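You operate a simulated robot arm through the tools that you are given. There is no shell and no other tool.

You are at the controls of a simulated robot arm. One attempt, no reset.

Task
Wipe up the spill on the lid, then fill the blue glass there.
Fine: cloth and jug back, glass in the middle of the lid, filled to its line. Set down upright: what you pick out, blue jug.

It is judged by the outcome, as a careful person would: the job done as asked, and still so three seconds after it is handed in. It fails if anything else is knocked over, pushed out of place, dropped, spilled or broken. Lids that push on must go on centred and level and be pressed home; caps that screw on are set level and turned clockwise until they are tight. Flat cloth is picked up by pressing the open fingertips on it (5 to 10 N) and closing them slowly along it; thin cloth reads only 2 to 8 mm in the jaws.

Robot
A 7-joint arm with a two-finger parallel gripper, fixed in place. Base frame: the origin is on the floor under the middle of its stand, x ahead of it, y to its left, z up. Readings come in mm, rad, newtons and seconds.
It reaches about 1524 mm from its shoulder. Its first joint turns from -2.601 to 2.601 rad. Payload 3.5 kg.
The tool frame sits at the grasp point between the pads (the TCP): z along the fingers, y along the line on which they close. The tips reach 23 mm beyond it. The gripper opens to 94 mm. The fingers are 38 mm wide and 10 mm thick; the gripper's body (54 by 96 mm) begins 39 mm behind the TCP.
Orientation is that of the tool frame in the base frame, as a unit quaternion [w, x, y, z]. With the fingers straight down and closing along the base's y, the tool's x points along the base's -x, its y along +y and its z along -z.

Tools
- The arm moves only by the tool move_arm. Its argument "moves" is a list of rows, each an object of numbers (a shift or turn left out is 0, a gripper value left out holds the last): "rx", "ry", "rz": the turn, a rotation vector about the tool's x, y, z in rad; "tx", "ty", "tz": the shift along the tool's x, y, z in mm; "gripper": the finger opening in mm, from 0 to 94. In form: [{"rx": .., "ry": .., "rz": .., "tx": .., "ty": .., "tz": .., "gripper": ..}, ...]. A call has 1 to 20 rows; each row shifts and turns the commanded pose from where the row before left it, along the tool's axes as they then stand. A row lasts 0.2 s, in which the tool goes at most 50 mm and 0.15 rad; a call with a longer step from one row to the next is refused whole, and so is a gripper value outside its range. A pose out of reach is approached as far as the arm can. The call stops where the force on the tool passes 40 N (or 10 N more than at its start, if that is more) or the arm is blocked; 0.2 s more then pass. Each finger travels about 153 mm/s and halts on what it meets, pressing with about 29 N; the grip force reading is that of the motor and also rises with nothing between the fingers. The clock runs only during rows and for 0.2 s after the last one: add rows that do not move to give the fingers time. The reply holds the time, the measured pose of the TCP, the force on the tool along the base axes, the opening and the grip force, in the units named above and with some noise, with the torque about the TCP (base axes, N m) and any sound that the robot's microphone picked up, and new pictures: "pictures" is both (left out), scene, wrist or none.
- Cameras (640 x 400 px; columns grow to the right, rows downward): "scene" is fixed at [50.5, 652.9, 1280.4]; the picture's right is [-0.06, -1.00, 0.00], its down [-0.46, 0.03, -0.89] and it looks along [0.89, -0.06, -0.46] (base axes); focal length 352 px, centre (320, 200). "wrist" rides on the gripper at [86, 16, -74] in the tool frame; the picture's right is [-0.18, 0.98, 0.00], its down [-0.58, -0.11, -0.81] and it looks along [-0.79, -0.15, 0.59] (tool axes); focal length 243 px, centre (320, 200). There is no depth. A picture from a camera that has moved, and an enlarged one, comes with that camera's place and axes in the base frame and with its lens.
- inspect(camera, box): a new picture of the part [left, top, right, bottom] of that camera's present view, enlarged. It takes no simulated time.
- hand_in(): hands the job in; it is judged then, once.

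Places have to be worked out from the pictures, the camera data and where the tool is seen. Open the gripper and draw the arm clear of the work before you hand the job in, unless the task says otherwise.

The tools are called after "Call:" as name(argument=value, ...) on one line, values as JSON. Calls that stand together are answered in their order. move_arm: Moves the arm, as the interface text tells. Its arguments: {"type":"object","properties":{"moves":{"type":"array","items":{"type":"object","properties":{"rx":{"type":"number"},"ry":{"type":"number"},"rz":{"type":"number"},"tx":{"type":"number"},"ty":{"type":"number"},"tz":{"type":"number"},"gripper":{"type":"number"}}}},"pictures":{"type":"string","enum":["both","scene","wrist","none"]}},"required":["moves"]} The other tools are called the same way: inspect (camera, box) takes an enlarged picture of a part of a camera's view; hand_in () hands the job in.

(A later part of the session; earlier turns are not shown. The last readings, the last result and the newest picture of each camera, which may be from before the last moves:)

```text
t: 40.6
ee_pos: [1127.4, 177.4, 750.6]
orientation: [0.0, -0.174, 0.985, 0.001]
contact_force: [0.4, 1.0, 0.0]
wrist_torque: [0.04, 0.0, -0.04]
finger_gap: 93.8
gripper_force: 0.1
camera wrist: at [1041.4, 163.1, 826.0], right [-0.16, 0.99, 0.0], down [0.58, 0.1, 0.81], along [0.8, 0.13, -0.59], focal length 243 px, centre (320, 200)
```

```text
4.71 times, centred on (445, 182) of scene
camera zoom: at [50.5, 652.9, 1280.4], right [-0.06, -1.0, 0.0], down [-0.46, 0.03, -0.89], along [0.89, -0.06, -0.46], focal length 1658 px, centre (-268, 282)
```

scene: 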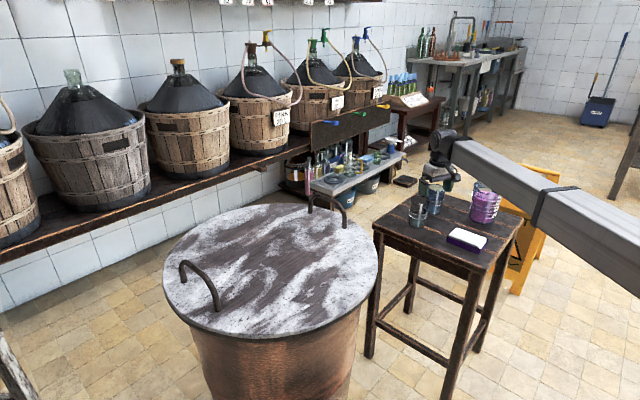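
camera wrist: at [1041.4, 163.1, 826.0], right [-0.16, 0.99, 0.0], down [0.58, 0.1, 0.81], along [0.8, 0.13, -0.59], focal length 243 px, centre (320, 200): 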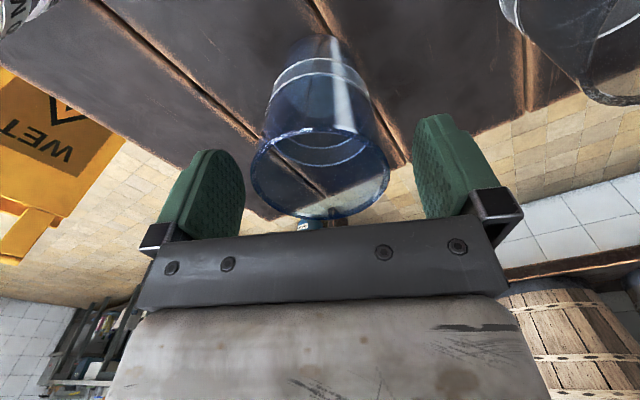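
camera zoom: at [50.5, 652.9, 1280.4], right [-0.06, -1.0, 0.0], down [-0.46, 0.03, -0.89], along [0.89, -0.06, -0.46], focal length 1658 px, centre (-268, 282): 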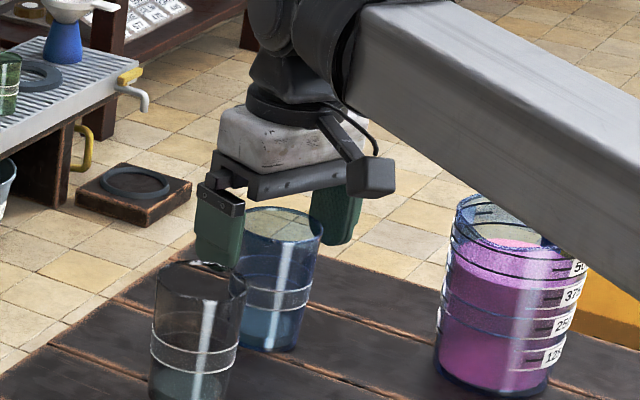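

Call:
move_arm(moves=[{"tx": 5}, {"tz": 12}, {"tz": 10}, {}], pictures="both")

Call:
inspect(camera="scene", box=[395, 150, 495, 225])

```text
t: 41.6
ee_pos: [1123.2, 173.5, 728.8]
orientation: [0.001, -0.174, 0.985, 0.0]
contact_force: [0.1, 0.3, 0.2]
wrist_torque: [0.03, -0.03, -0.04]
finger_gap: 93.8
gripper_force: 0.1
camera wrist: at [1036.3, 159.2, 802.3], right [-0.16, 0.99, 0.0], down [0.58, 0.1, 0.81], along [0.8, 0.13, -0.59], focal length 243 px, centre (320, 200)
```

scene: 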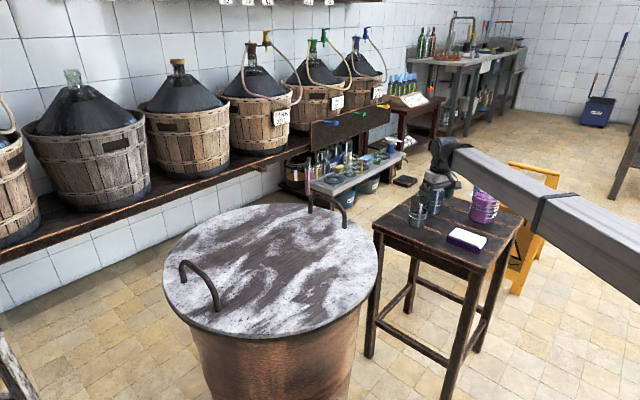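
wrist: 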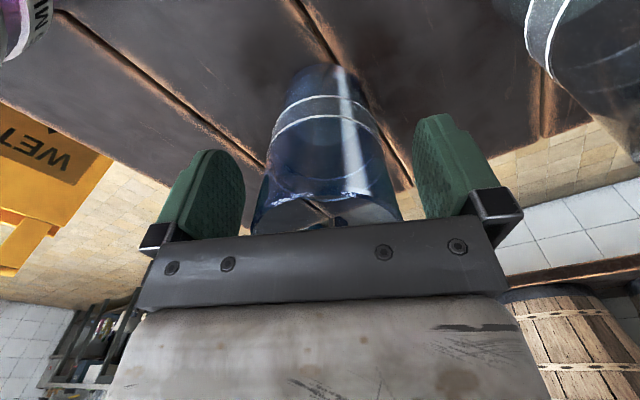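

```text
5.33 times, centred on (445, 188) of scene
camera zoom: at [50.5, 652.9, 1280.4], right [-0.06, -1.0, 0.0], down [-0.46, 0.03, -0.89], along [0.89, -0.06, -0.46], focal length 1879 px, centre (-347, 267)
```

zoom: 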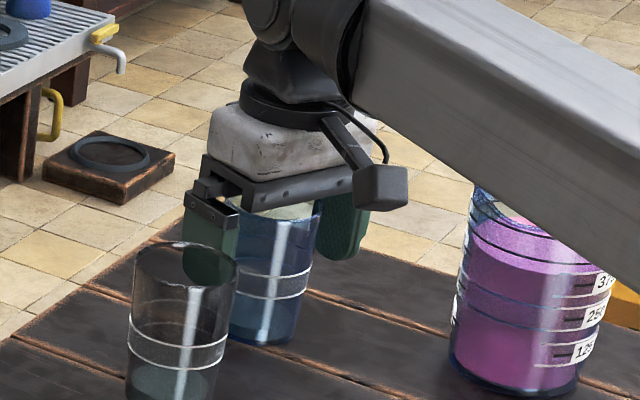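

Fingers straddle the glass with the palm just above its rim. Closing slowly.

Call:
move_arm(moves=[{"gripper": 80}, {"gripper": 70}, {"gripper": 64}, {"gripper": 60}, {"gripper": 57}, {"gripper": 54}, {"gripper": 50}, {"gripper": 46}, {}], pictures="both")

Call:
inspect(camera="scene", box=[395, 150, 495, 225])

```text
t: 43.6
ee_pos: [1123.2, 173.9, 728.4]
orientation: [-0.001, -0.173, 0.985, 0.0]
contact_force: [-0.3, 1.0, 0.5]
wrist_torque: [0.03, 0.02, 0.0]
finger_gap: 56.6
gripper_force: 29.7
camera wrist: at [1036.3, 159.2, 802.5], right [-0.16, 0.99, 0.0], down [0.58, 0.1, 0.81], along [0.8, 0.13, -0.59], focal length 243 px, centre (320, 200)
```

scene: 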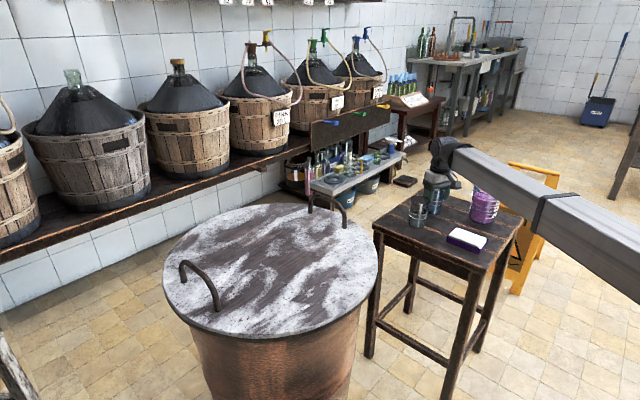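
wrist: 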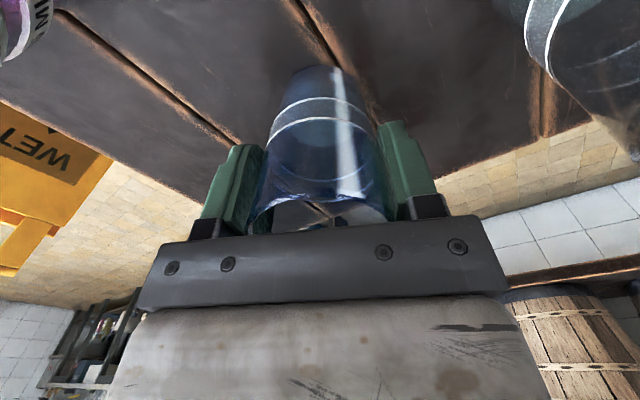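

```text
5.33 times, centred on (445, 188) of scene
camera zoom: at [50.5, 652.9, 1280.4], right [-0.06, -1.0, 0.0], down [-0.46, 0.03, -0.89], along [0.89, -0.06, -0.46], focal length 1879 px, centre (-347, 267)
```

zoom: 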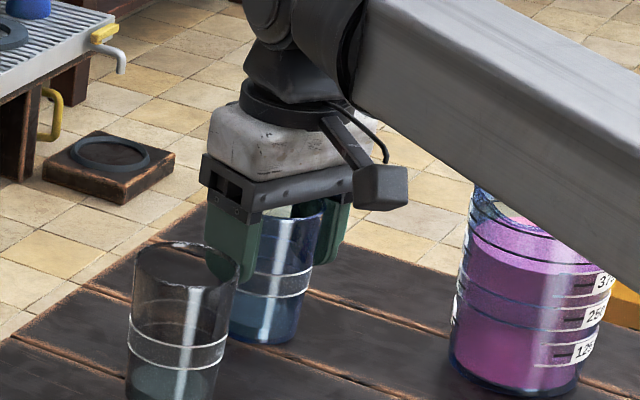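

The jaws hold the glass at 56.6 mm with the TCP at z≈728.6. I'll lift it straight up and carry it to above the lid centre.

Call:
move_arm(moves=[{"tz": -5}, {"tz": -15}, {"tz": -35}, {"tz": -40}, {"tz": -40}, {"tz": -40}, {"tz": -40}, {"tz": -16}, {}], pictures="scene")

Call:
move_arm(moves=[{"tx": 7.29, "ty": 37.16}, {"tx": 7.29, "ty": 37.16}, {"tx": 7.29, "ty": 37.16}, {"tx": 7.29, "ty": 37.16}, {"tx": 7.29, "ty": 37.16}, {"tx": 7.29, "ty": 37.16}, {"tx": 7.29, "ty": 37.16}, {"tx": 7.29, "ty": 37.16}, {"tx": 7.29, "ty": 37.16}, {"tx": 7.29, "ty": 37.16}, {"tx": 7.29, "ty": 37.16}, {"tx": 7.29, "ty": 37.16}, {"tx": 7.29, "ty": 37.16}, {"tx": 7.29, "ty": 37.16}, {"tx": 7.29, "ty": 37.16}, {"tx": 7.29, "ty": 37.16}, {"tx": 7.29, "ty": 37.16}, {}], pictures="both")

```text
t: 45.6
ee_pos: [1124.2, 176.1, 958.9]
orientation: [0.001, -0.174, 0.985, -0.001]
contact_force: [-0.6, -0.2, -1.1]
wrist_torque: [0.0, -0.02, 0.0]
finger_gap: 56.6
gripper_force: 29.8
```

scene: 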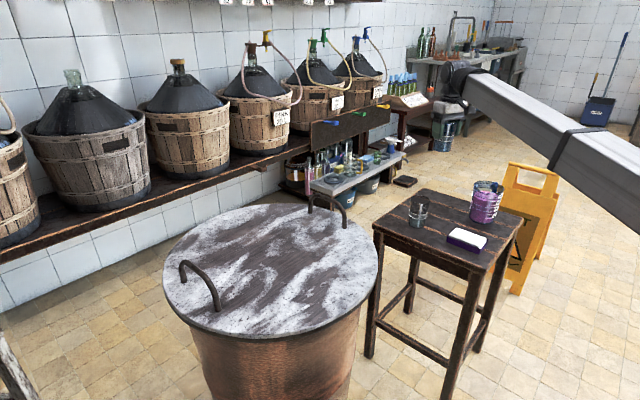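

```text
t: 49.4
ee_pos: [789.2, 723.7, 959.7]
orientation: [0.001, -0.174, 0.985, 0.0]
contact_force: [-0.2, 0.2, -2.1]
wrist_torque: [-0.02, 0.03, -0.01]
finger_gap: 56.6
gripper_force: 28.8
camera wrist: at [702.2, 710.0, 1033.9], right [-0.16, 0.99, 0.0], down [0.58, 0.1, 0.81], along [0.8, 0.13, -0.59], focal length 243 px, centre (320, 200)
```

scene: 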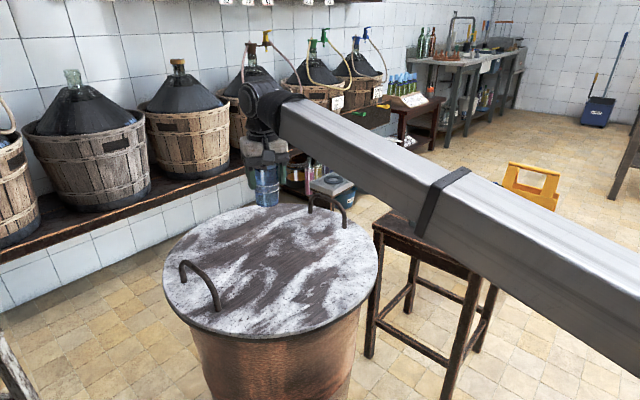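
wrist: 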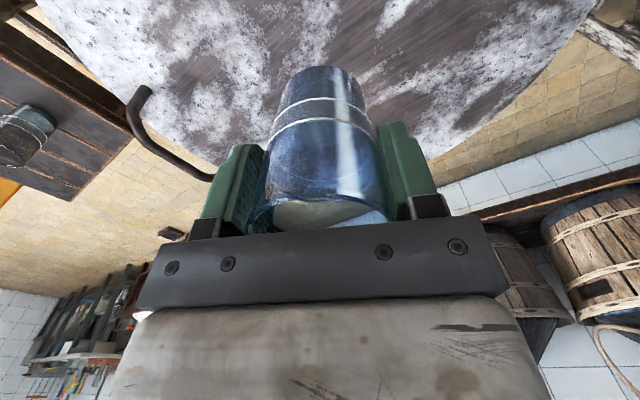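

Call:
inspect(camera="wrist", box=[20, 0, 260, 180])

Call:
inspect(camera="wrist", box=[400, 0, 640, 180])

Call:
inspect(camera="scene", box=[220, 130, 310, 220])

```text
2.22 times, centred on (140, 90) of wrist
camera zoom: at [702.2, 710.0, 1033.9], right [-0.16, 0.99, 0.0], down [0.58, 0.1, 0.81], along [0.8, 0.13, -0.59], focal length 539 px, centre (720, 444)
```

zoom: 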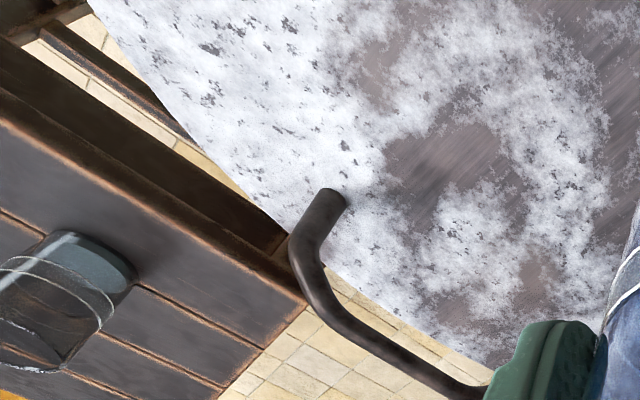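

```text
2.22 times, centred on (520, 90) of wrist
camera zoom: at [702.2, 710.0, 1033.9], right [-0.16, 0.99, 0.0], down [0.58, 0.1, 0.81], along [0.8, 0.13, -0.59], focal length 539 px, centre (-124, 444)
```

zoom: 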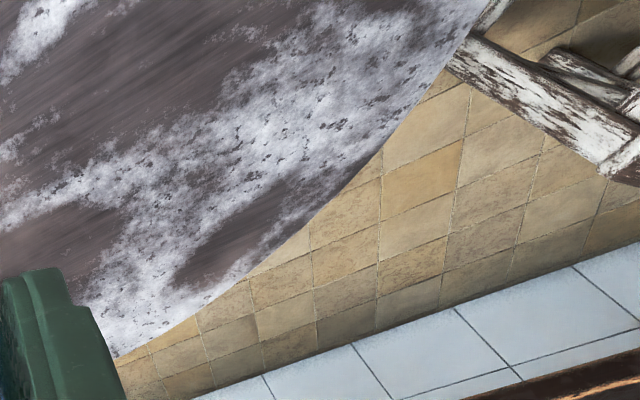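

```text
4.44 times, centred on (265, 175) of scene
camera zoom: at [50.5, 652.9, 1280.4], right [-0.06, -1.0, 0.0], down [-0.46, 0.03, -0.89], along [0.89, -0.06, -0.46], focal length 1566 px, centre (564, 311)
```

zoom: 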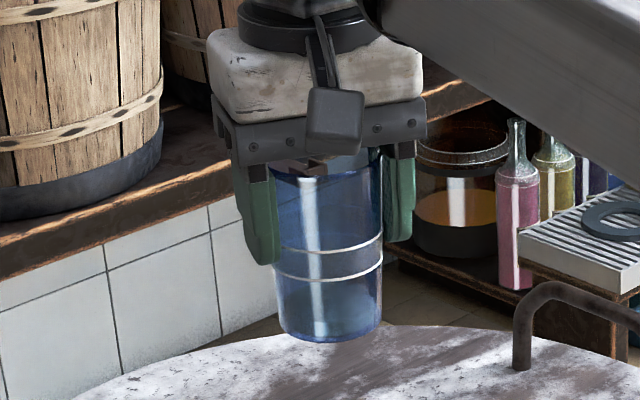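

From the lid edge, its centre fits to about (790,723), which is where the glass is now. I'll lower it; lid contact is expected at TCP z≈820.

Call:
move_arm(moves=[{"tz": 40}, {"tz": 40}, {"tz": 30}, {"tz": 18}, {}, {}], pictures="none")

Call:
move_arm(moves=[{"tz": 3}, {"tz": 3}, {"tz": 2}, {}], pictures="none")

Call:
inspect(camera="scene", box=[220, 170, 320, 260])

```text
t: 50.8
ee_pos: [790.9, 726.9, 830.3]
orientation: [0.0, -0.174, 0.985, 0.0]
contact_force: [-0.2, 0.2, -1.4]
wrist_torque: [0.02, -0.01, 0.0]
finger_gap: 56.5
gripper_force: 28.7
```

```text
t: 51.8
ee_pos: [790.4, 727.6, 823.6]
orientation: [0.0, -0.174, 0.985, 0.0]
contact_force: [-0.4, 0.1, -2.6]
wrist_torque: [0.01, -0.01, -0.01]
finger_gap: 56.8
gripper_force: 29.0
```

```text
4.44 times, centred on (270, 215) of scene
camera zoom: at [50.5, 652.9, 1280.4], right [-0.06, -1.0, 0.0], down [-0.46, 0.03, -0.89], along [0.89, -0.06, -0.46], focal length 1566 px, centre (542, 133)
```

zoom: 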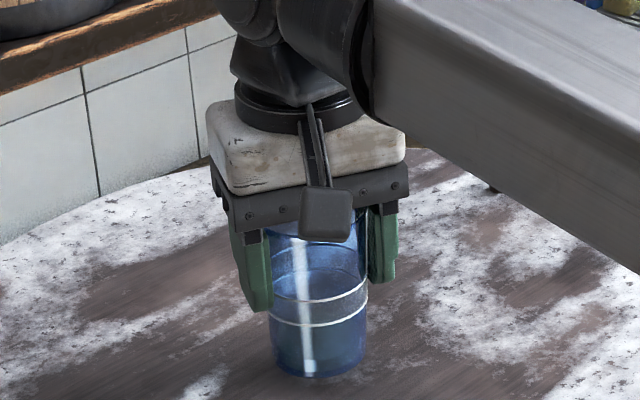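

Call:
move_arm(moves=[{"tz": 1}, {"tz": 1}, {}], pictures="none")

Call:
move_arm(moves=[{"tz": 1}, {}], pictures="none")

```text
t: 52.6
ee_pos: [791.5, 725.2, 822.5]
orientation: [0.0, -0.174, 0.985, 0.001]
contact_force: [0.2, 0.0, -2.3]
wrist_torque: [0.02, -0.03, -0.03]
finger_gap: 56.7
gripper_force: 28.7
```

```text
t: 53.2
ee_pos: [790.2, 726.6, 820.7]
orientation: [0.0, -0.173, 0.985, 0.0]
contact_force: [-0.6, 0.0, -2.2]
wrist_torque: [0.03, -0.02, 0.02]
finger_gap: 56.9
gripper_force: 29.0
```

Call:
move_arm(moves=[{"tz": 0.8}, {}], pictures="none")

Call:
move_arm(moves=[{"tz": 0.8}, {}], pictures="none")

```text
t: 53.8
ee_pos: [789.8, 725.8, 819.2]
orientation: [0.0, -0.174, 0.985, 0.0]
contact_force: [0.9, -0.3, -2.1]
wrist_torque: [0.0, -0.02, 0.0]
finger_gap: 56.3
gripper_force: 28.7
```

```text
t: 54.4
ee_pos: [789.9, 725.9, 818.8]
orientation: [0.0, -0.174, 0.985, 0.0]
contact_force: [-0.4, -0.2, -0.5]
wrist_torque: [0.01, 0.0, 0.0]
finger_gap: 56.7
gripper_force: 29.0
```

Call:
move_arm(moves=[{"tz": 0.6}, {}], pictures="none")

```text
t: 55.0
ee_pos: [790.3, 726.1, 818.9]
orientation: [0.0, -0.174, 0.985, 0.0]
contact_force: [0.8, -0.5, -2.1]
wrist_torque: [0.02, -0.01, -0.03]
finger_gap: 56.8
gripper_force: 28.9
```

Call:
move_arm(moves=[{"tz": 0.7}, {}], pictures="none")

Call:
inspect(camera="scene", box=[250, 210, 310, 260])

```text
t: 55.6
ee_pos: [790.8, 725.5, 818.2]
orientation: [0.0, -0.174, 0.985, 0.0]
contact_force: [-0.7, 0.3, -1.4]
wrist_torque: [0.03, 0.03, -0.02]
finger_gap: 56.6
gripper_force: 29.0
```

```text
8.00 times, centred on (280, 235) of scene
camera zoom: at [50.5, 652.9, 1280.4], right [-0.06, -1.0, 0.0], down [-0.46, 0.03, -0.89], along [0.89, -0.06, -0.46], focal length 2819 px, centre (640, -80)
```

zoom: 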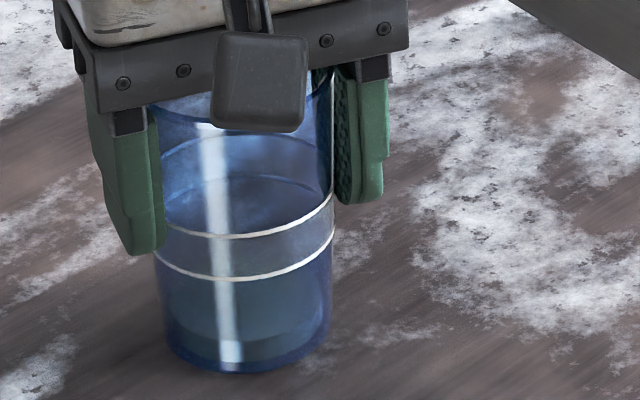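

Call:
move_arm(moves=[{"tz": 0.7}, {}], pictures="none")

Call:
move_arm(moves=[{}, {}], pictures="none")

```text
t: 56.2
ee_pos: [791.2, 725.8, 817.4]
orientation: [0.0, -0.174, 0.985, -0.001]
contact_force: [0.3, 1.2, 8.2]
wrist_torque: [-0.15, -0.05, -0.01]
finger_gap: 56.8
gripper_force: 29.1
```

```text
t: 56.8
ee_pos: [790.0, 725.2, 818.3]
orientation: [0.0, -0.173, 0.985, 0.001]
contact_force: [0.8, 1.7, 11.3]
wrist_torque: [-0.12, -0.07, -0.01]
finger_gap: 56.9
gripper_force: 29.2
```

The glass is now standing on the lid. I'll ease off half a millimetre, open the fingers and rise.

Call:
move_arm(moves=[{"tz": -0.6}, {"gripper": 60}, {"gripper": 66}, {"gripper": 76}, {"gripper": 90}, {}, {"tz": -15}, {"tz": -35}, {"tz": -40}, {"tz": -40}, {"tz": -40}, {}], pictures="both")

Call:
inspect(camera="scene", box=[150, 180, 390, 345])

Call:
inspect(camera="wrist", box=[220, 0, 420, 150])

```text
t: 59.4
ee_pos: [787.4, 726.0, 989.2]
orientation: [0.0, -0.173, 0.985, 0.0]
contact_force: [0.0, -0.2, -1.1]
wrist_torque: [0.0, 0.05, 0.03]
finger_gap: 90.1
gripper_force: 0.0
camera wrist: at [700.0, 711.1, 1064.2], right [-0.16, 0.99, 0.0], down [0.58, 0.1, 0.81], along [0.8, 0.13, -0.59], focal length 243 px, centre (320, 200)
```

scene: 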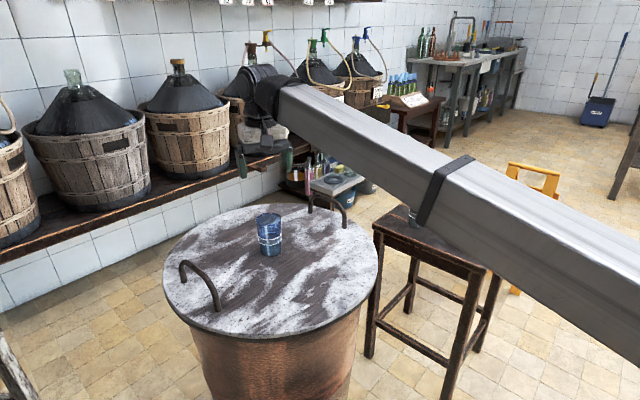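
wrist: 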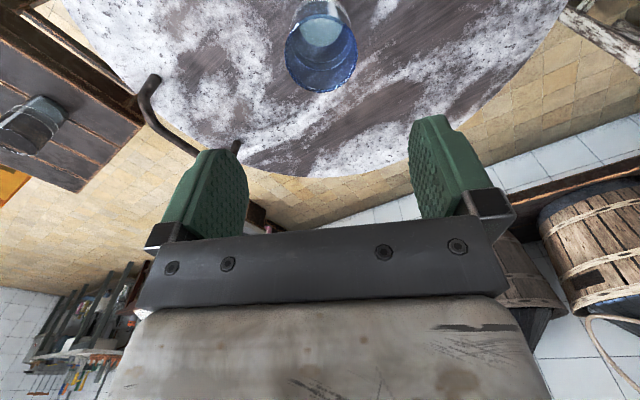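

```text
2.42 times, centred on (270, 262) of scene
camera zoom: at [50.5, 652.9, 1280.4], right [-0.06, -1.0, 0.0], down [-0.46, 0.03, -0.89], along [0.89, -0.06, -0.46], focal length 854 px, centre (441, 48)
```

zoom: 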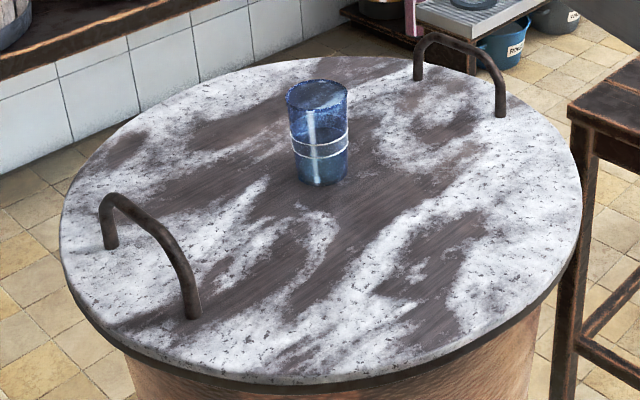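

```text
2.67 times, centred on (320, 75) of wrist
camera zoom: at [700.0, 711.1, 1064.2], right [-0.16, 0.99, 0.0], down [0.58, 0.1, 0.81], along [0.8, 0.13, -0.59], focal length 647 px, centre (320, 533)
```

zoom: 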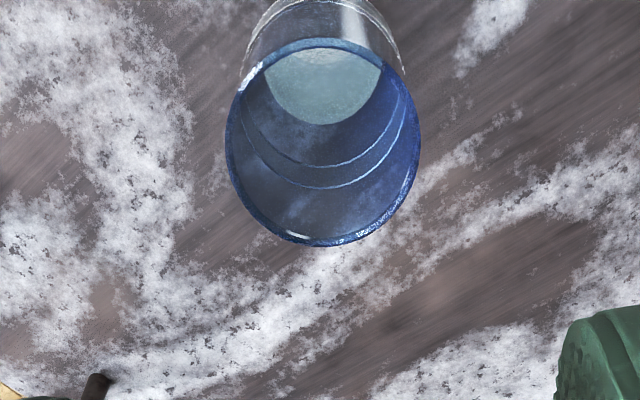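

The glass stands upright at about (790,727), within several mm of the lid's centre. Now for the jug: I'll turn the gripper so its closing line is across the handle and move to a hover above the handle near (1118,−29).

Call:
move_arm(moves=[{"rz": 0.1445, "gripper": 60}, {"rz": 0.1445}, {"rz": 0.1445}, {"rz": 0.1445}, {"rz": 0.1445}, {"rz": 0.1445}, {"rz": 0.1445}, {"rz": 0.1445}, {"tx": -40.7, "ty": -14.9}, {"tx": -40.7, "ty": -14.9}, {"tx": -40.7, "ty": -14.9}, {"tx": -40.7, "ty": -14.9}, {"tx": -40.7, "ty": -14.9}, {"tx": -40.7, "ty": -14.9}, {"tx": -40.7, "ty": -14.9}, {"tx": -40.7, "ty": -14.9}, {"tx": -40.7, "ty": -14.9}, {"tx": -40.7, "ty": -14.9}, {}], pictures="scene")

Call:
move_arm(moves=[{"tx": -40.7, "ty": -14.9}, {"tx": -40.7, "ty": -14.9}, {"tx": -40.7, "ty": -14.9}, {"tx": -40.7, "ty": -14.9}, {"tx": -40.7, "ty": -14.9}, {"tx": -40.7, "ty": -14.9}, {"tx": -40.7, "ty": -14.9}, {"tx": -40.7, "ty": -14.9}, {"tx": -40.7, "ty": -14.9}, {"tz": 40}, {"tz": 40}, {}], pictures="both")

```text
t: 63.4
ee_pos: [964.8, 326.0, 990.0]
orientation: [0.001, 0.392, 0.92, 0.0]
contact_force: [-0.2, 0.4, -0.1]
wrist_torque: [0.02, 0.03, 0.0]
finger_gap: 60.2
gripper_force: 0.1
```

scene: 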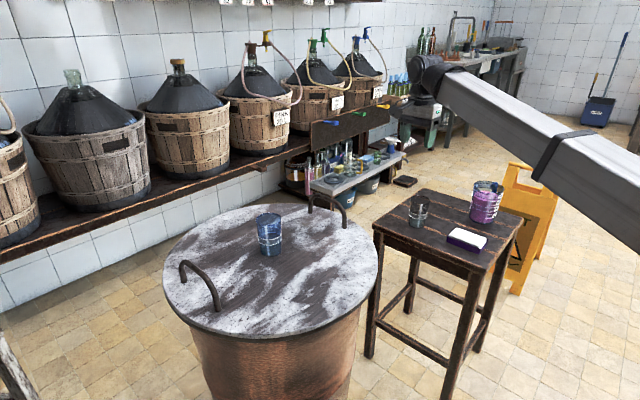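

```text
t: 66.0
ee_pos: [1119.7, -25.2, 907.3]
orientation: [0.0, 0.392, 0.92, 0.0]
contact_force: [0.9, 0.2, -0.1]
wrist_torque: [0.03, 0.0, -0.03]
finger_gap: 59.9
gripper_force: 0.1
camera wrist: at [1071.7, 47.9, 982.7], right [0.84, 0.55, 0.0], down [0.32, -0.5, 0.81], along [0.44, -0.67, -0.59], focal length 243 px, centre (320, 200)
```

scene: 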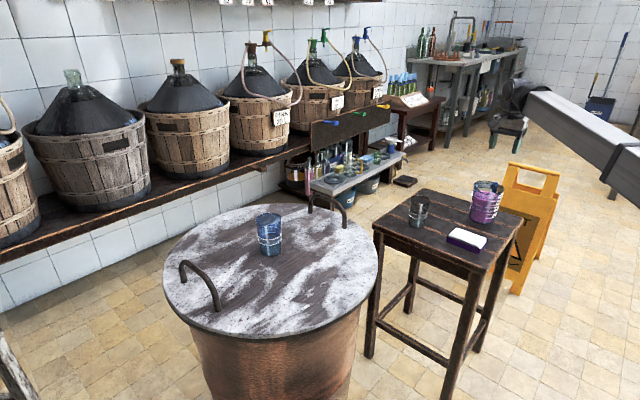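
wrist: 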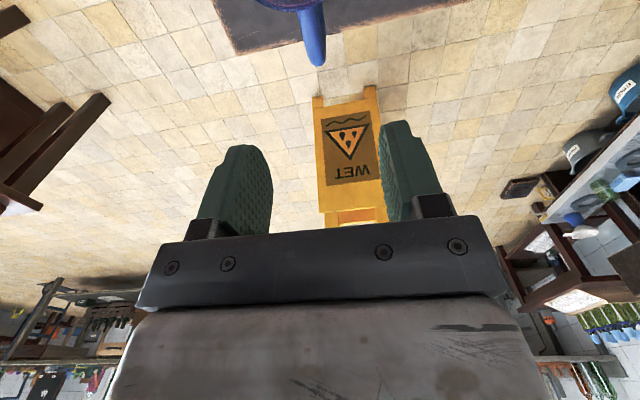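

Call:
inspect(camera="wrist", box=[220, 0, 420, 110])

Call:
move_arm(moves=[{"tx": 40}, {"tx": 40}, {}], pictures="wrist")

```text
3.20 times, centred on (320, 55) of wrist
camera zoom: at [1071.7, 47.9, 982.7], right [0.84, 0.55, 0.0], down [0.32, -0.5, 0.81], along [0.44, -0.67, -0.59], focal length 776 px, centre (320, 664)
```

zoom: 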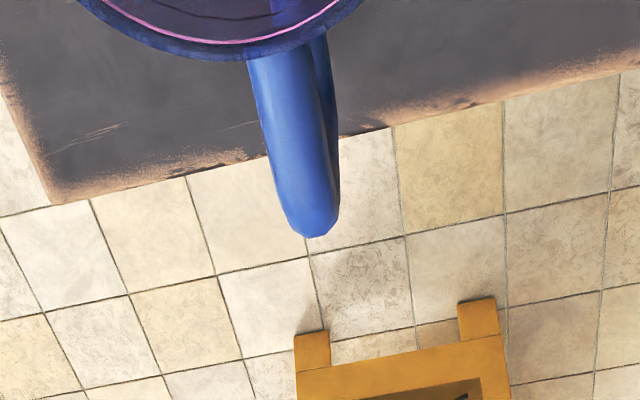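

```text
t: 66.8
ee_pos: [1063.0, 30.4, 905.9]
orientation: [0.0, 0.392, 0.92, 0.0]
contact_force: [0.4, -0.9, 0.0]
wrist_torque: [0.0, 0.0, -0.04]
finger_gap: 59.9
gripper_force: 0.1
camera wrist: at [1015.4, 104.7, 981.0], right [0.84, 0.55, 0.0], down [0.32, -0.5, 0.81], along [0.44, -0.68, -0.59], focal length 243 px, centre (320, 200)
```

wrist: 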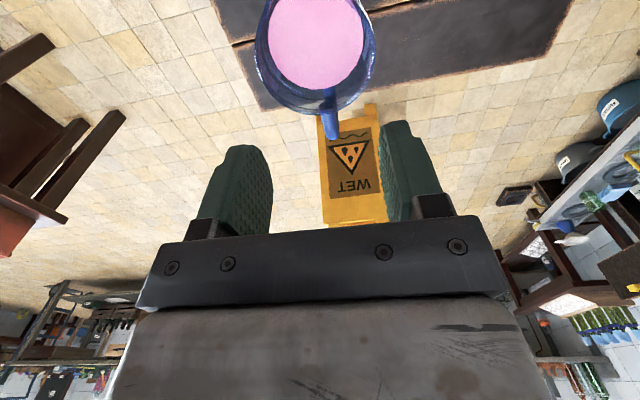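

Call:
inspect(camera="wrist", box=[220, 0, 420, 150])

```text
2.67 times, centred on (320, 75) of wrist
camera zoom: at [1015.4, 104.7, 981.0], right [0.84, 0.55, 0.0], down [0.32, -0.5, 0.81], along [0.44, -0.68, -0.59], focal length 647 px, centre (320, 533)
```

zoom: 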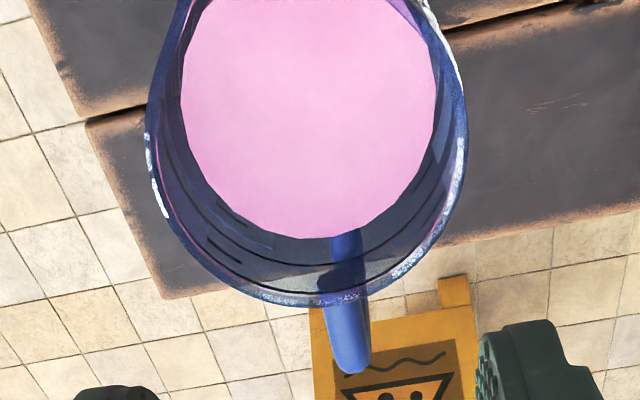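

The jug's axis fits to about (1062,26), its handle points at −45°, and the vertical bar's centre is about 80 mm out, near (1119,−30.5). I'll align above it and go down to just above the handle.

Call:
move_arm(moves=[{"rz": -0.02, "tx": -41.3, "ty": -1.7}, {"tx": -41.3, "ty": -1.7}, {"tz": 40}, {"tz": 40}, {"tz": 20}, {}], pictures="both")

Call:
inspect(camera="wrist", box=[220, 40, 420, 190])

Call:
inspect(camera="scene", box=[440, 140, 540, 230])

```text
t: 68.2
ee_pos: [1123.9, -29.6, 805.6]
orientation: [0.0, 0.383, 0.924, 0.0]
contact_force: [-0.6, -0.7, -0.6]
wrist_torque: [-0.01, 0.02, 0.02]
finger_gap: 60.0
gripper_force: 0.1
camera wrist: at [1074.4, 42.5, 880.0], right [0.83, 0.56, 0.0], down [0.33, -0.49, 0.81], along [0.45, -0.67, -0.59], focal length 243 px, centre (320, 200)
```

scene: 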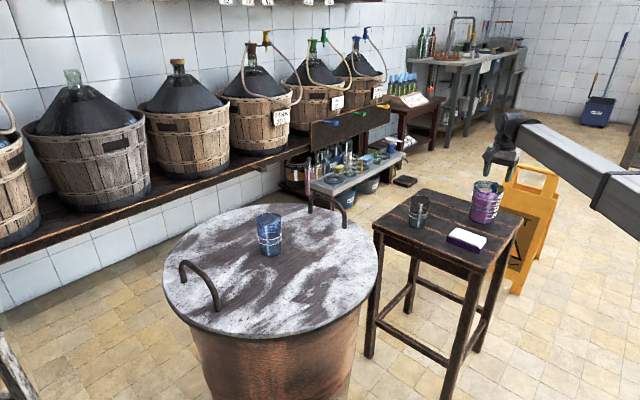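
wrist: 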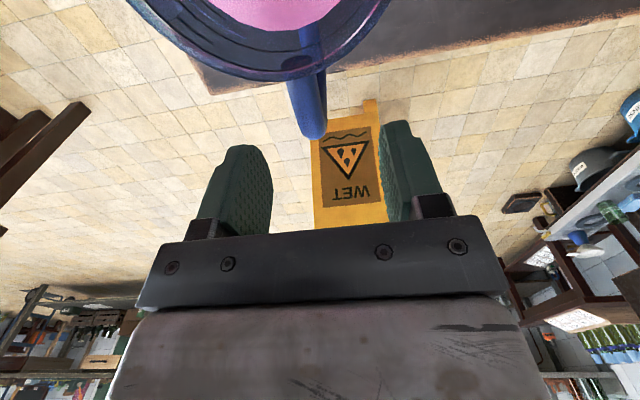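

```text
2.67 times, centred on (320, 115) of wrist
camera zoom: at [1074.4, 42.5, 880.0], right [0.83, 0.56, 0.0], down [0.33, -0.49, 0.81], along [0.45, -0.67, -0.59], focal length 647 px, centre (320, 427)
```

zoom: 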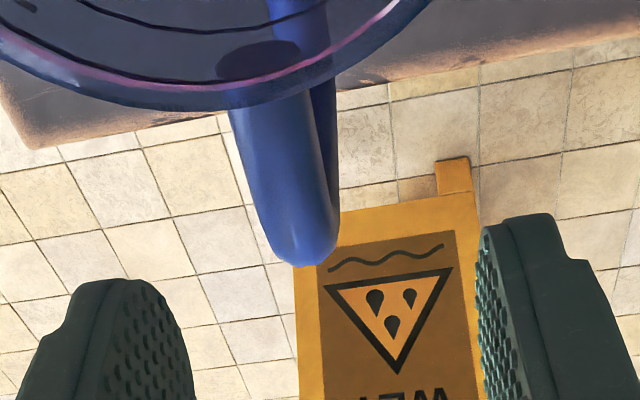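

```text
4.44 times, centred on (490, 185) of scene
camera zoom: at [50.5, 652.9, 1280.4], right [-0.06, -1.0, 0.0], down [-0.46, 0.03, -0.89], along [0.89, -0.06, -0.46], focal length 1566 px, centre (-436, 267)
```

zoom: 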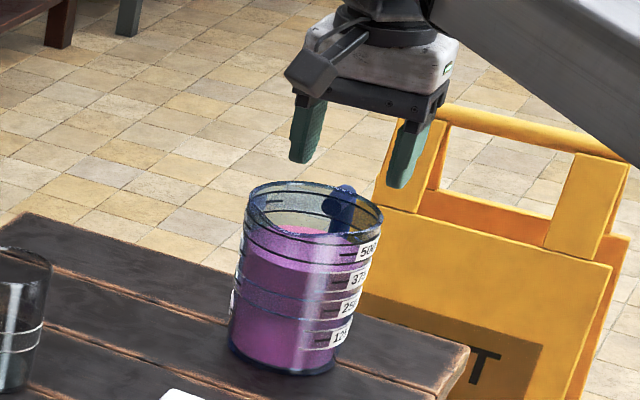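

The handle tip shows the TCP is about 4.8 mm too far in tool +y. I'll correct that and lower the open fingers on either side of the handle's vertical bar.

Call:
move_arm(moves=[{"tx": 2, "ty": -4.8}, {"tz": 25}, {"tz": 20}, {}], pictures="both")

Call:
inspect(camera="wrist", box=[200, 60, 440, 240])

Call:
inspect(camera="scene", box=[440, 140, 540, 230])

```text
t: 69.2
ee_pos: [1119.1, -30.8, 762.3]
orientation: [0.0, 0.383, 0.924, 0.0]
contact_force: [-0.4, -0.2, 0.4]
wrist_torque: [-0.04, 0.01, -0.03]
finger_gap: 60.0
gripper_force: 0.0
camera wrist: at [1069.5, 41.5, 836.9], right [0.83, 0.56, 0.0], down [0.33, -0.49, 0.81], along [0.45, -0.67, -0.59], focal length 243 px, centre (320, 200)
```

scene: 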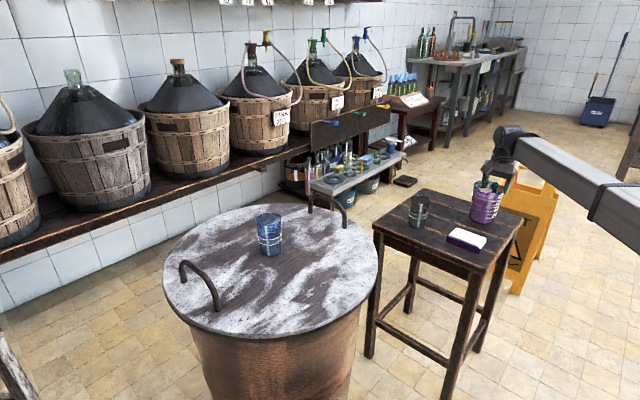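
wrist: 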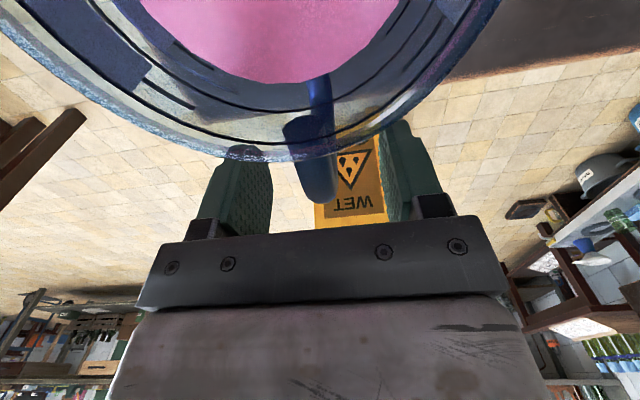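

```text
2.22 times, centred on (320, 150) of wrist
camera zoom: at [1069.5, 41.5, 836.9], right [0.83, 0.56, 0.0], down [0.33, -0.49, 0.81], along [0.45, -0.67, -0.59], focal length 539 px, centre (320, 311)
```

zoom: 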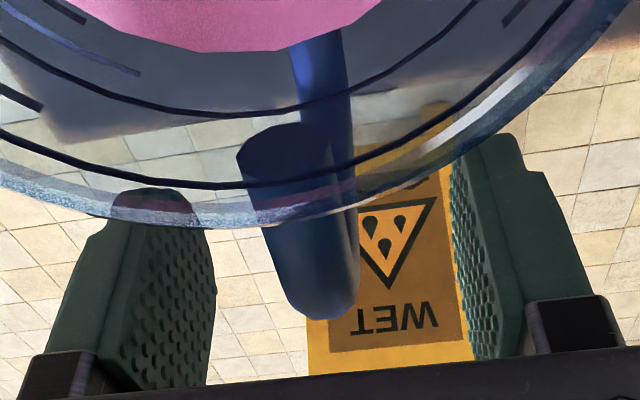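

```text
4.44 times, centred on (490, 185) of scene
camera zoom: at [50.5, 652.9, 1280.4], right [-0.06, -1.0, 0.0], down [-0.46, 0.03, -0.89], along [0.89, -0.06, -0.46], focal length 1566 px, centre (-436, 267)
```

zoom: 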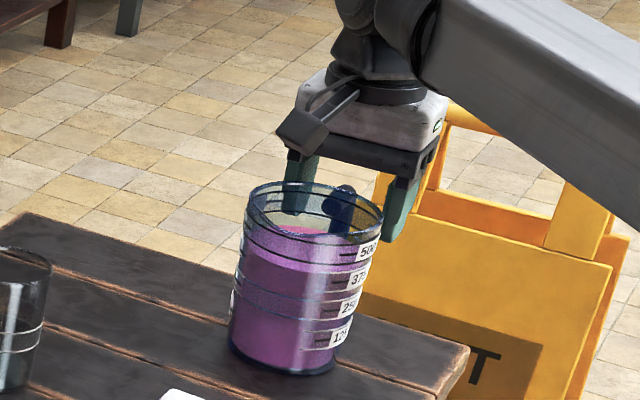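

Call:
move_arm(moves=[{"tz": 10}, {"tz": 9}, {}], pictures="both")

Call:
inspect(camera="scene", box=[440, 140, 540, 230])

Call:
inspect(camera="wrist", box=[200, 60, 440, 240])

```text
t: 70.0
ee_pos: [1117.5, -33.2, 742.6]
orientation: [0.0, 0.384, 0.924, 0.0]
contact_force: [0.3, -1.0, 0.9]
wrist_torque: [0.0, -0.02, 0.02]
finger_gap: 59.8
gripper_force: 0.0
camera wrist: at [1068.2, 40.3, 817.6], right [0.83, 0.56, 0.0], down [0.33, -0.49, 0.81], along [0.45, -0.67, -0.59], focal length 243 px, centre (320, 200)
```

scene: 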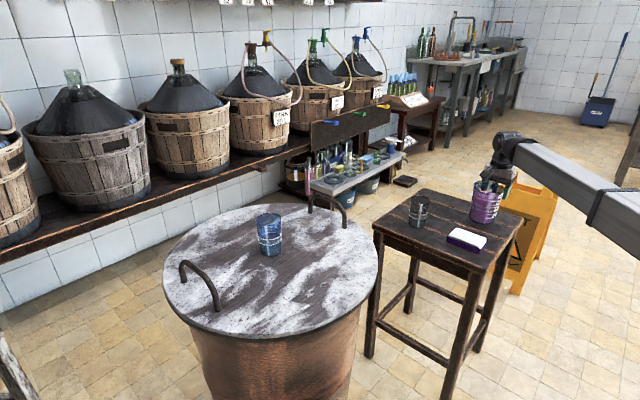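
wrist: 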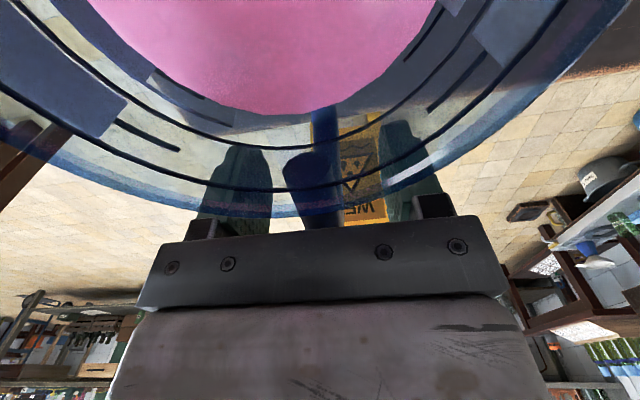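

```text
4.44 times, centred on (490, 185) of scene
camera zoom: at [50.5, 652.9, 1280.4], right [-0.06, -1.0, 0.0], down [-0.46, 0.03, -0.89], along [0.89, -0.06, -0.46], focal length 1566 px, centre (-436, 267)
```

zoom: 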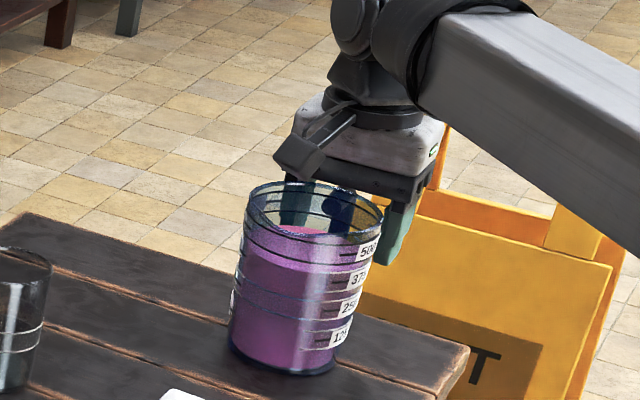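

```text
2.22 times, centred on (320, 150) of wrist
camera zoom: at [1068.2, 40.3, 817.6], right [0.83, 0.56, 0.0], down [0.33, -0.49, 0.81], along [0.45, -0.67, -0.59], focal length 539 px, centre (320, 311)
```

zoom: 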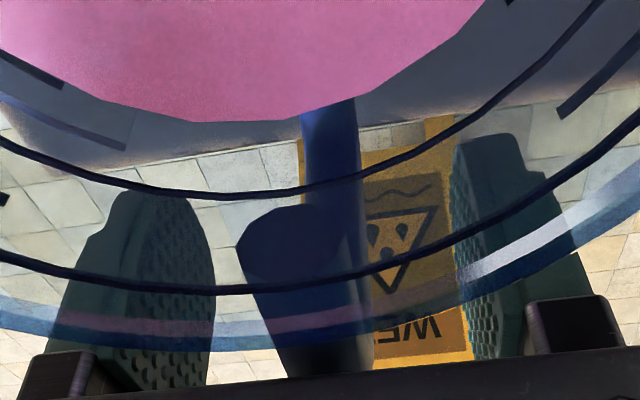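

The fingers sit either side of the handle bar with the palm just above rim level. I'll close slowly on the handle.

Call:
move_arm(moves=[{"gripper": 45}, {"gripper": 32}, {"gripper": 24}, {"gripper": 19}, {"gripper": 16}, {"gripper": 13}, {"gripper": 9}, {"gripper": 5}, {}], pictures="both")

Call:
inspect(camera="scene", box=[440, 140, 540, 230])

```text
t: 72.0
ee_pos: [1117.6, -32.0, 742.2]
orientation: [0.0, 0.383, 0.924, 0.0]
contact_force: [1.1, 2.5, 0.4]
wrist_torque: [0.11, -0.02, -0.13]
finger_gap: 14.8
gripper_force: 28.8
camera wrist: at [1068.1, 40.5, 817.6], right [0.83, 0.56, 0.0], down [0.33, -0.49, 0.81], along [0.45, -0.67, -0.59], focal length 243 px, centre (320, 200)
```

scene: 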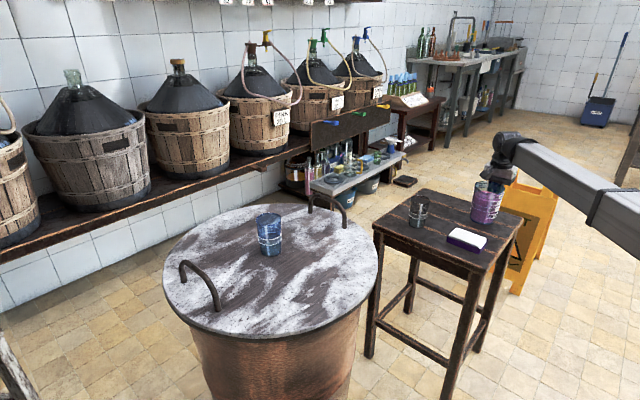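
wrist: 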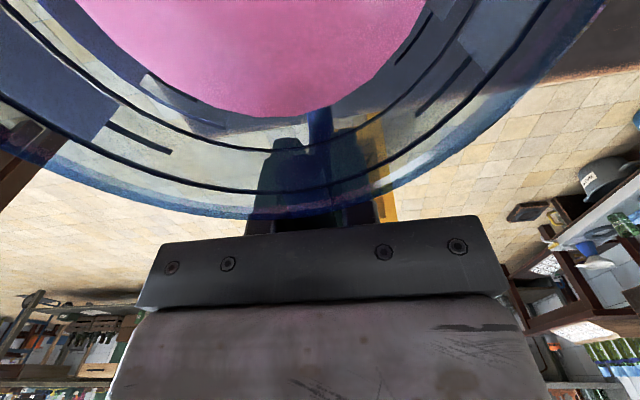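

```text
4.44 times, centred on (490, 185) of scene
camera zoom: at [50.5, 652.9, 1280.4], right [-0.06, -1.0, 0.0], down [-0.46, 0.03, -0.89], along [0.89, -0.06, -0.46], focal length 1566 px, centre (-436, 267)
```

zoom: 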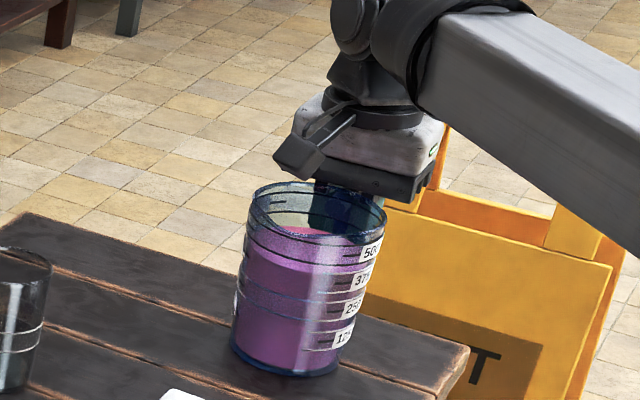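

The handle is gripped at 14.8 mm with full force. I'll lift a few mm and check whether the jug hangs steadily.

Call:
move_arm(moves=[{"tz": -1}, {"tz": -2}, {"tz": -3}, {}, {}], pictures="wrist")

Call:
inspect(camera="scene", box=[440, 140, 540, 230])

```text
t: 73.2
ee_pos: [1117.4, -32.6, 747.7]
orientation: [0.001, 0.384, 0.924, 0.0]
contact_force: [1.1, 0.0, -7.3]
wrist_torque: [-0.35, -0.32, -0.02]
finger_gap: 14.8
gripper_force: 28.6
camera wrist: at [1067.5, 39.3, 822.8], right [0.83, 0.56, 0.0], down [0.33, -0.49, 0.81], along [0.45, -0.67, -0.59], focal length 243 px, centre (320, 200)
```

wrist: 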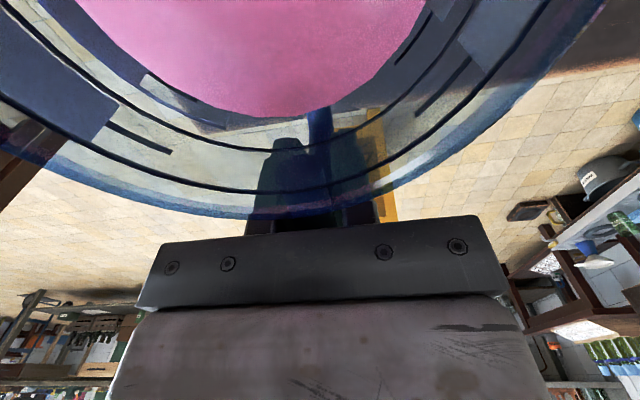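

```text
4.44 times, centred on (490, 185) of scene
camera zoom: at [50.5, 652.9, 1280.4], right [-0.06, -1.0, 0.0], down [-0.46, 0.03, -0.89], along [0.89, -0.06, -0.46], focal length 1566 px, centre (-436, 267)
```

zoom: 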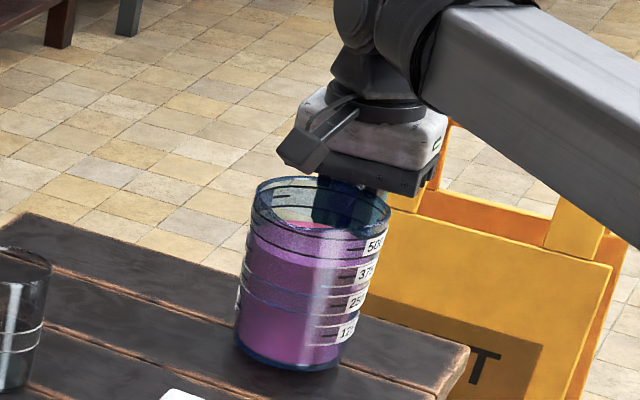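

The jug rises with the gripper with no visible slip (about 7.3 N). I'll lift higher and check again.

Call:
move_arm(moves=[{"tz": -5}, {"tz": -10}, {"tz": -20}, {"tz": -25}, {"tz": -25}, {}, {}], pictures="both")

Call:
inspect(camera="scene", box=[430, 110, 540, 210])

```text
t: 74.8
ee_pos: [1115.9, -33.6, 834.9]
orientation: [-0.001, 0.383, 0.924, 0.0]
contact_force: [-0.6, -0.5, -6.7]
wrist_torque: [-0.36, -0.34, 0.03]
finger_gap: 14.8
gripper_force: 28.7
camera wrist: at [1066.2, 39.1, 909.2], right [0.83, 0.56, 0.0], down [0.33, -0.49, 0.81], along [0.45, -0.67, -0.59], focal length 243 px, centre (320, 200)
```

scene: 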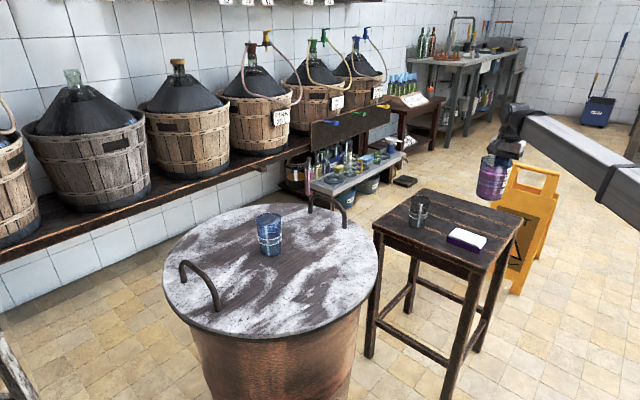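
wrist: 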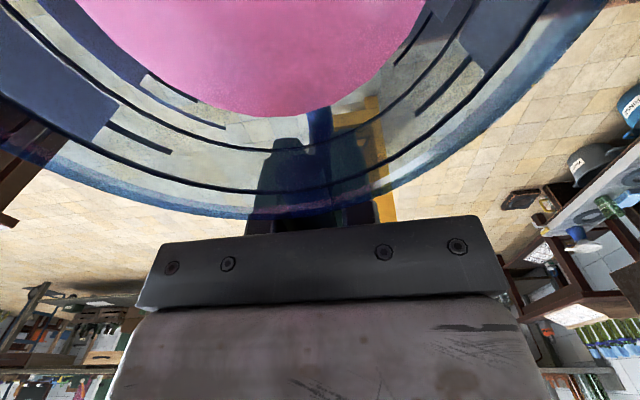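

```text
4.00 times, centred on (485, 160) of scene
camera zoom: at [50.5, 652.9, 1280.4], right [-0.06, -1.0, 0.0], down [-0.46, 0.03, -0.89], along [0.89, -0.06, -0.46], focal length 1409 px, centre (-340, 360)
```

zoom: 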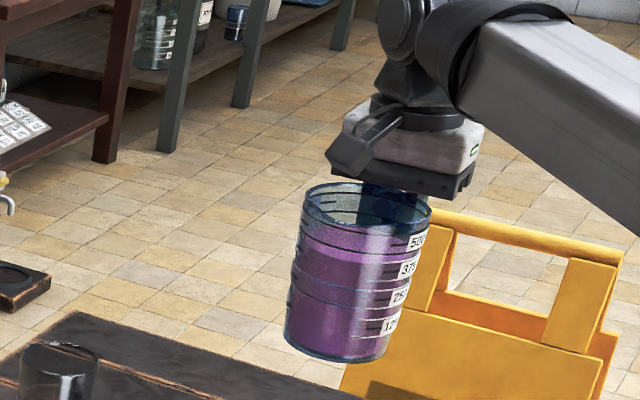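

The jug hangs level and steady (≈0.7 kg). I'll raise it further, turn it so the spout points toward −x, and carry it slowly toward the lid.

Call:
move_arm(moves=[{"tz": -15}, {"tz": -30}, {"tz": -30}, {"tz": -30}, {"tz": -30}, {"tz": -25}, {"tz": -15}, {"rz": -0.05}, {"rz": -0.1}, {"rz": -0.1}, {"rz": -0.1}, {"rz": -0.1}, {"rz": -0.1}, {"rz": -0.1}, {"rz": -0.0856}, {"rz": -0.05}, {}, {}], pictures="both")

```text
t: 78.6
ee_pos: [1116.1, -34.6, 1007.7]
orientation: [-0.001, 0.0, 1.0, 0.001]
contact_force: [0.4, 0.7, -7.2]
wrist_torque: [-0.02, -0.48, 0.03]
finger_gap: 14.9
gripper_force: 29.3
camera wrist: at [1030.5, -17.7, 1083.6], right [0.18, 0.98, 0.0], down [0.58, -0.11, 0.81], along [0.79, -0.15, -0.59], focal length 243 px, centre (320, 200)
```

scene: 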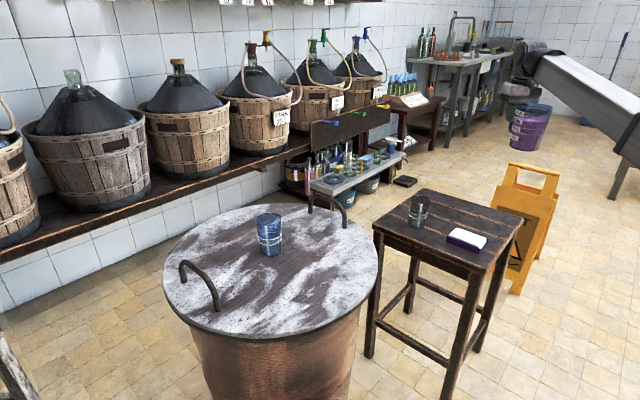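
wrist: 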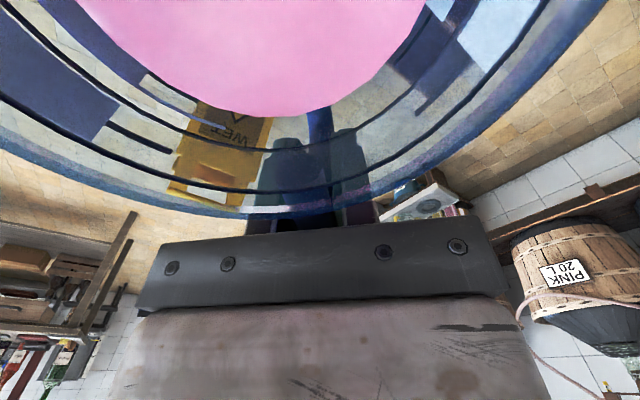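

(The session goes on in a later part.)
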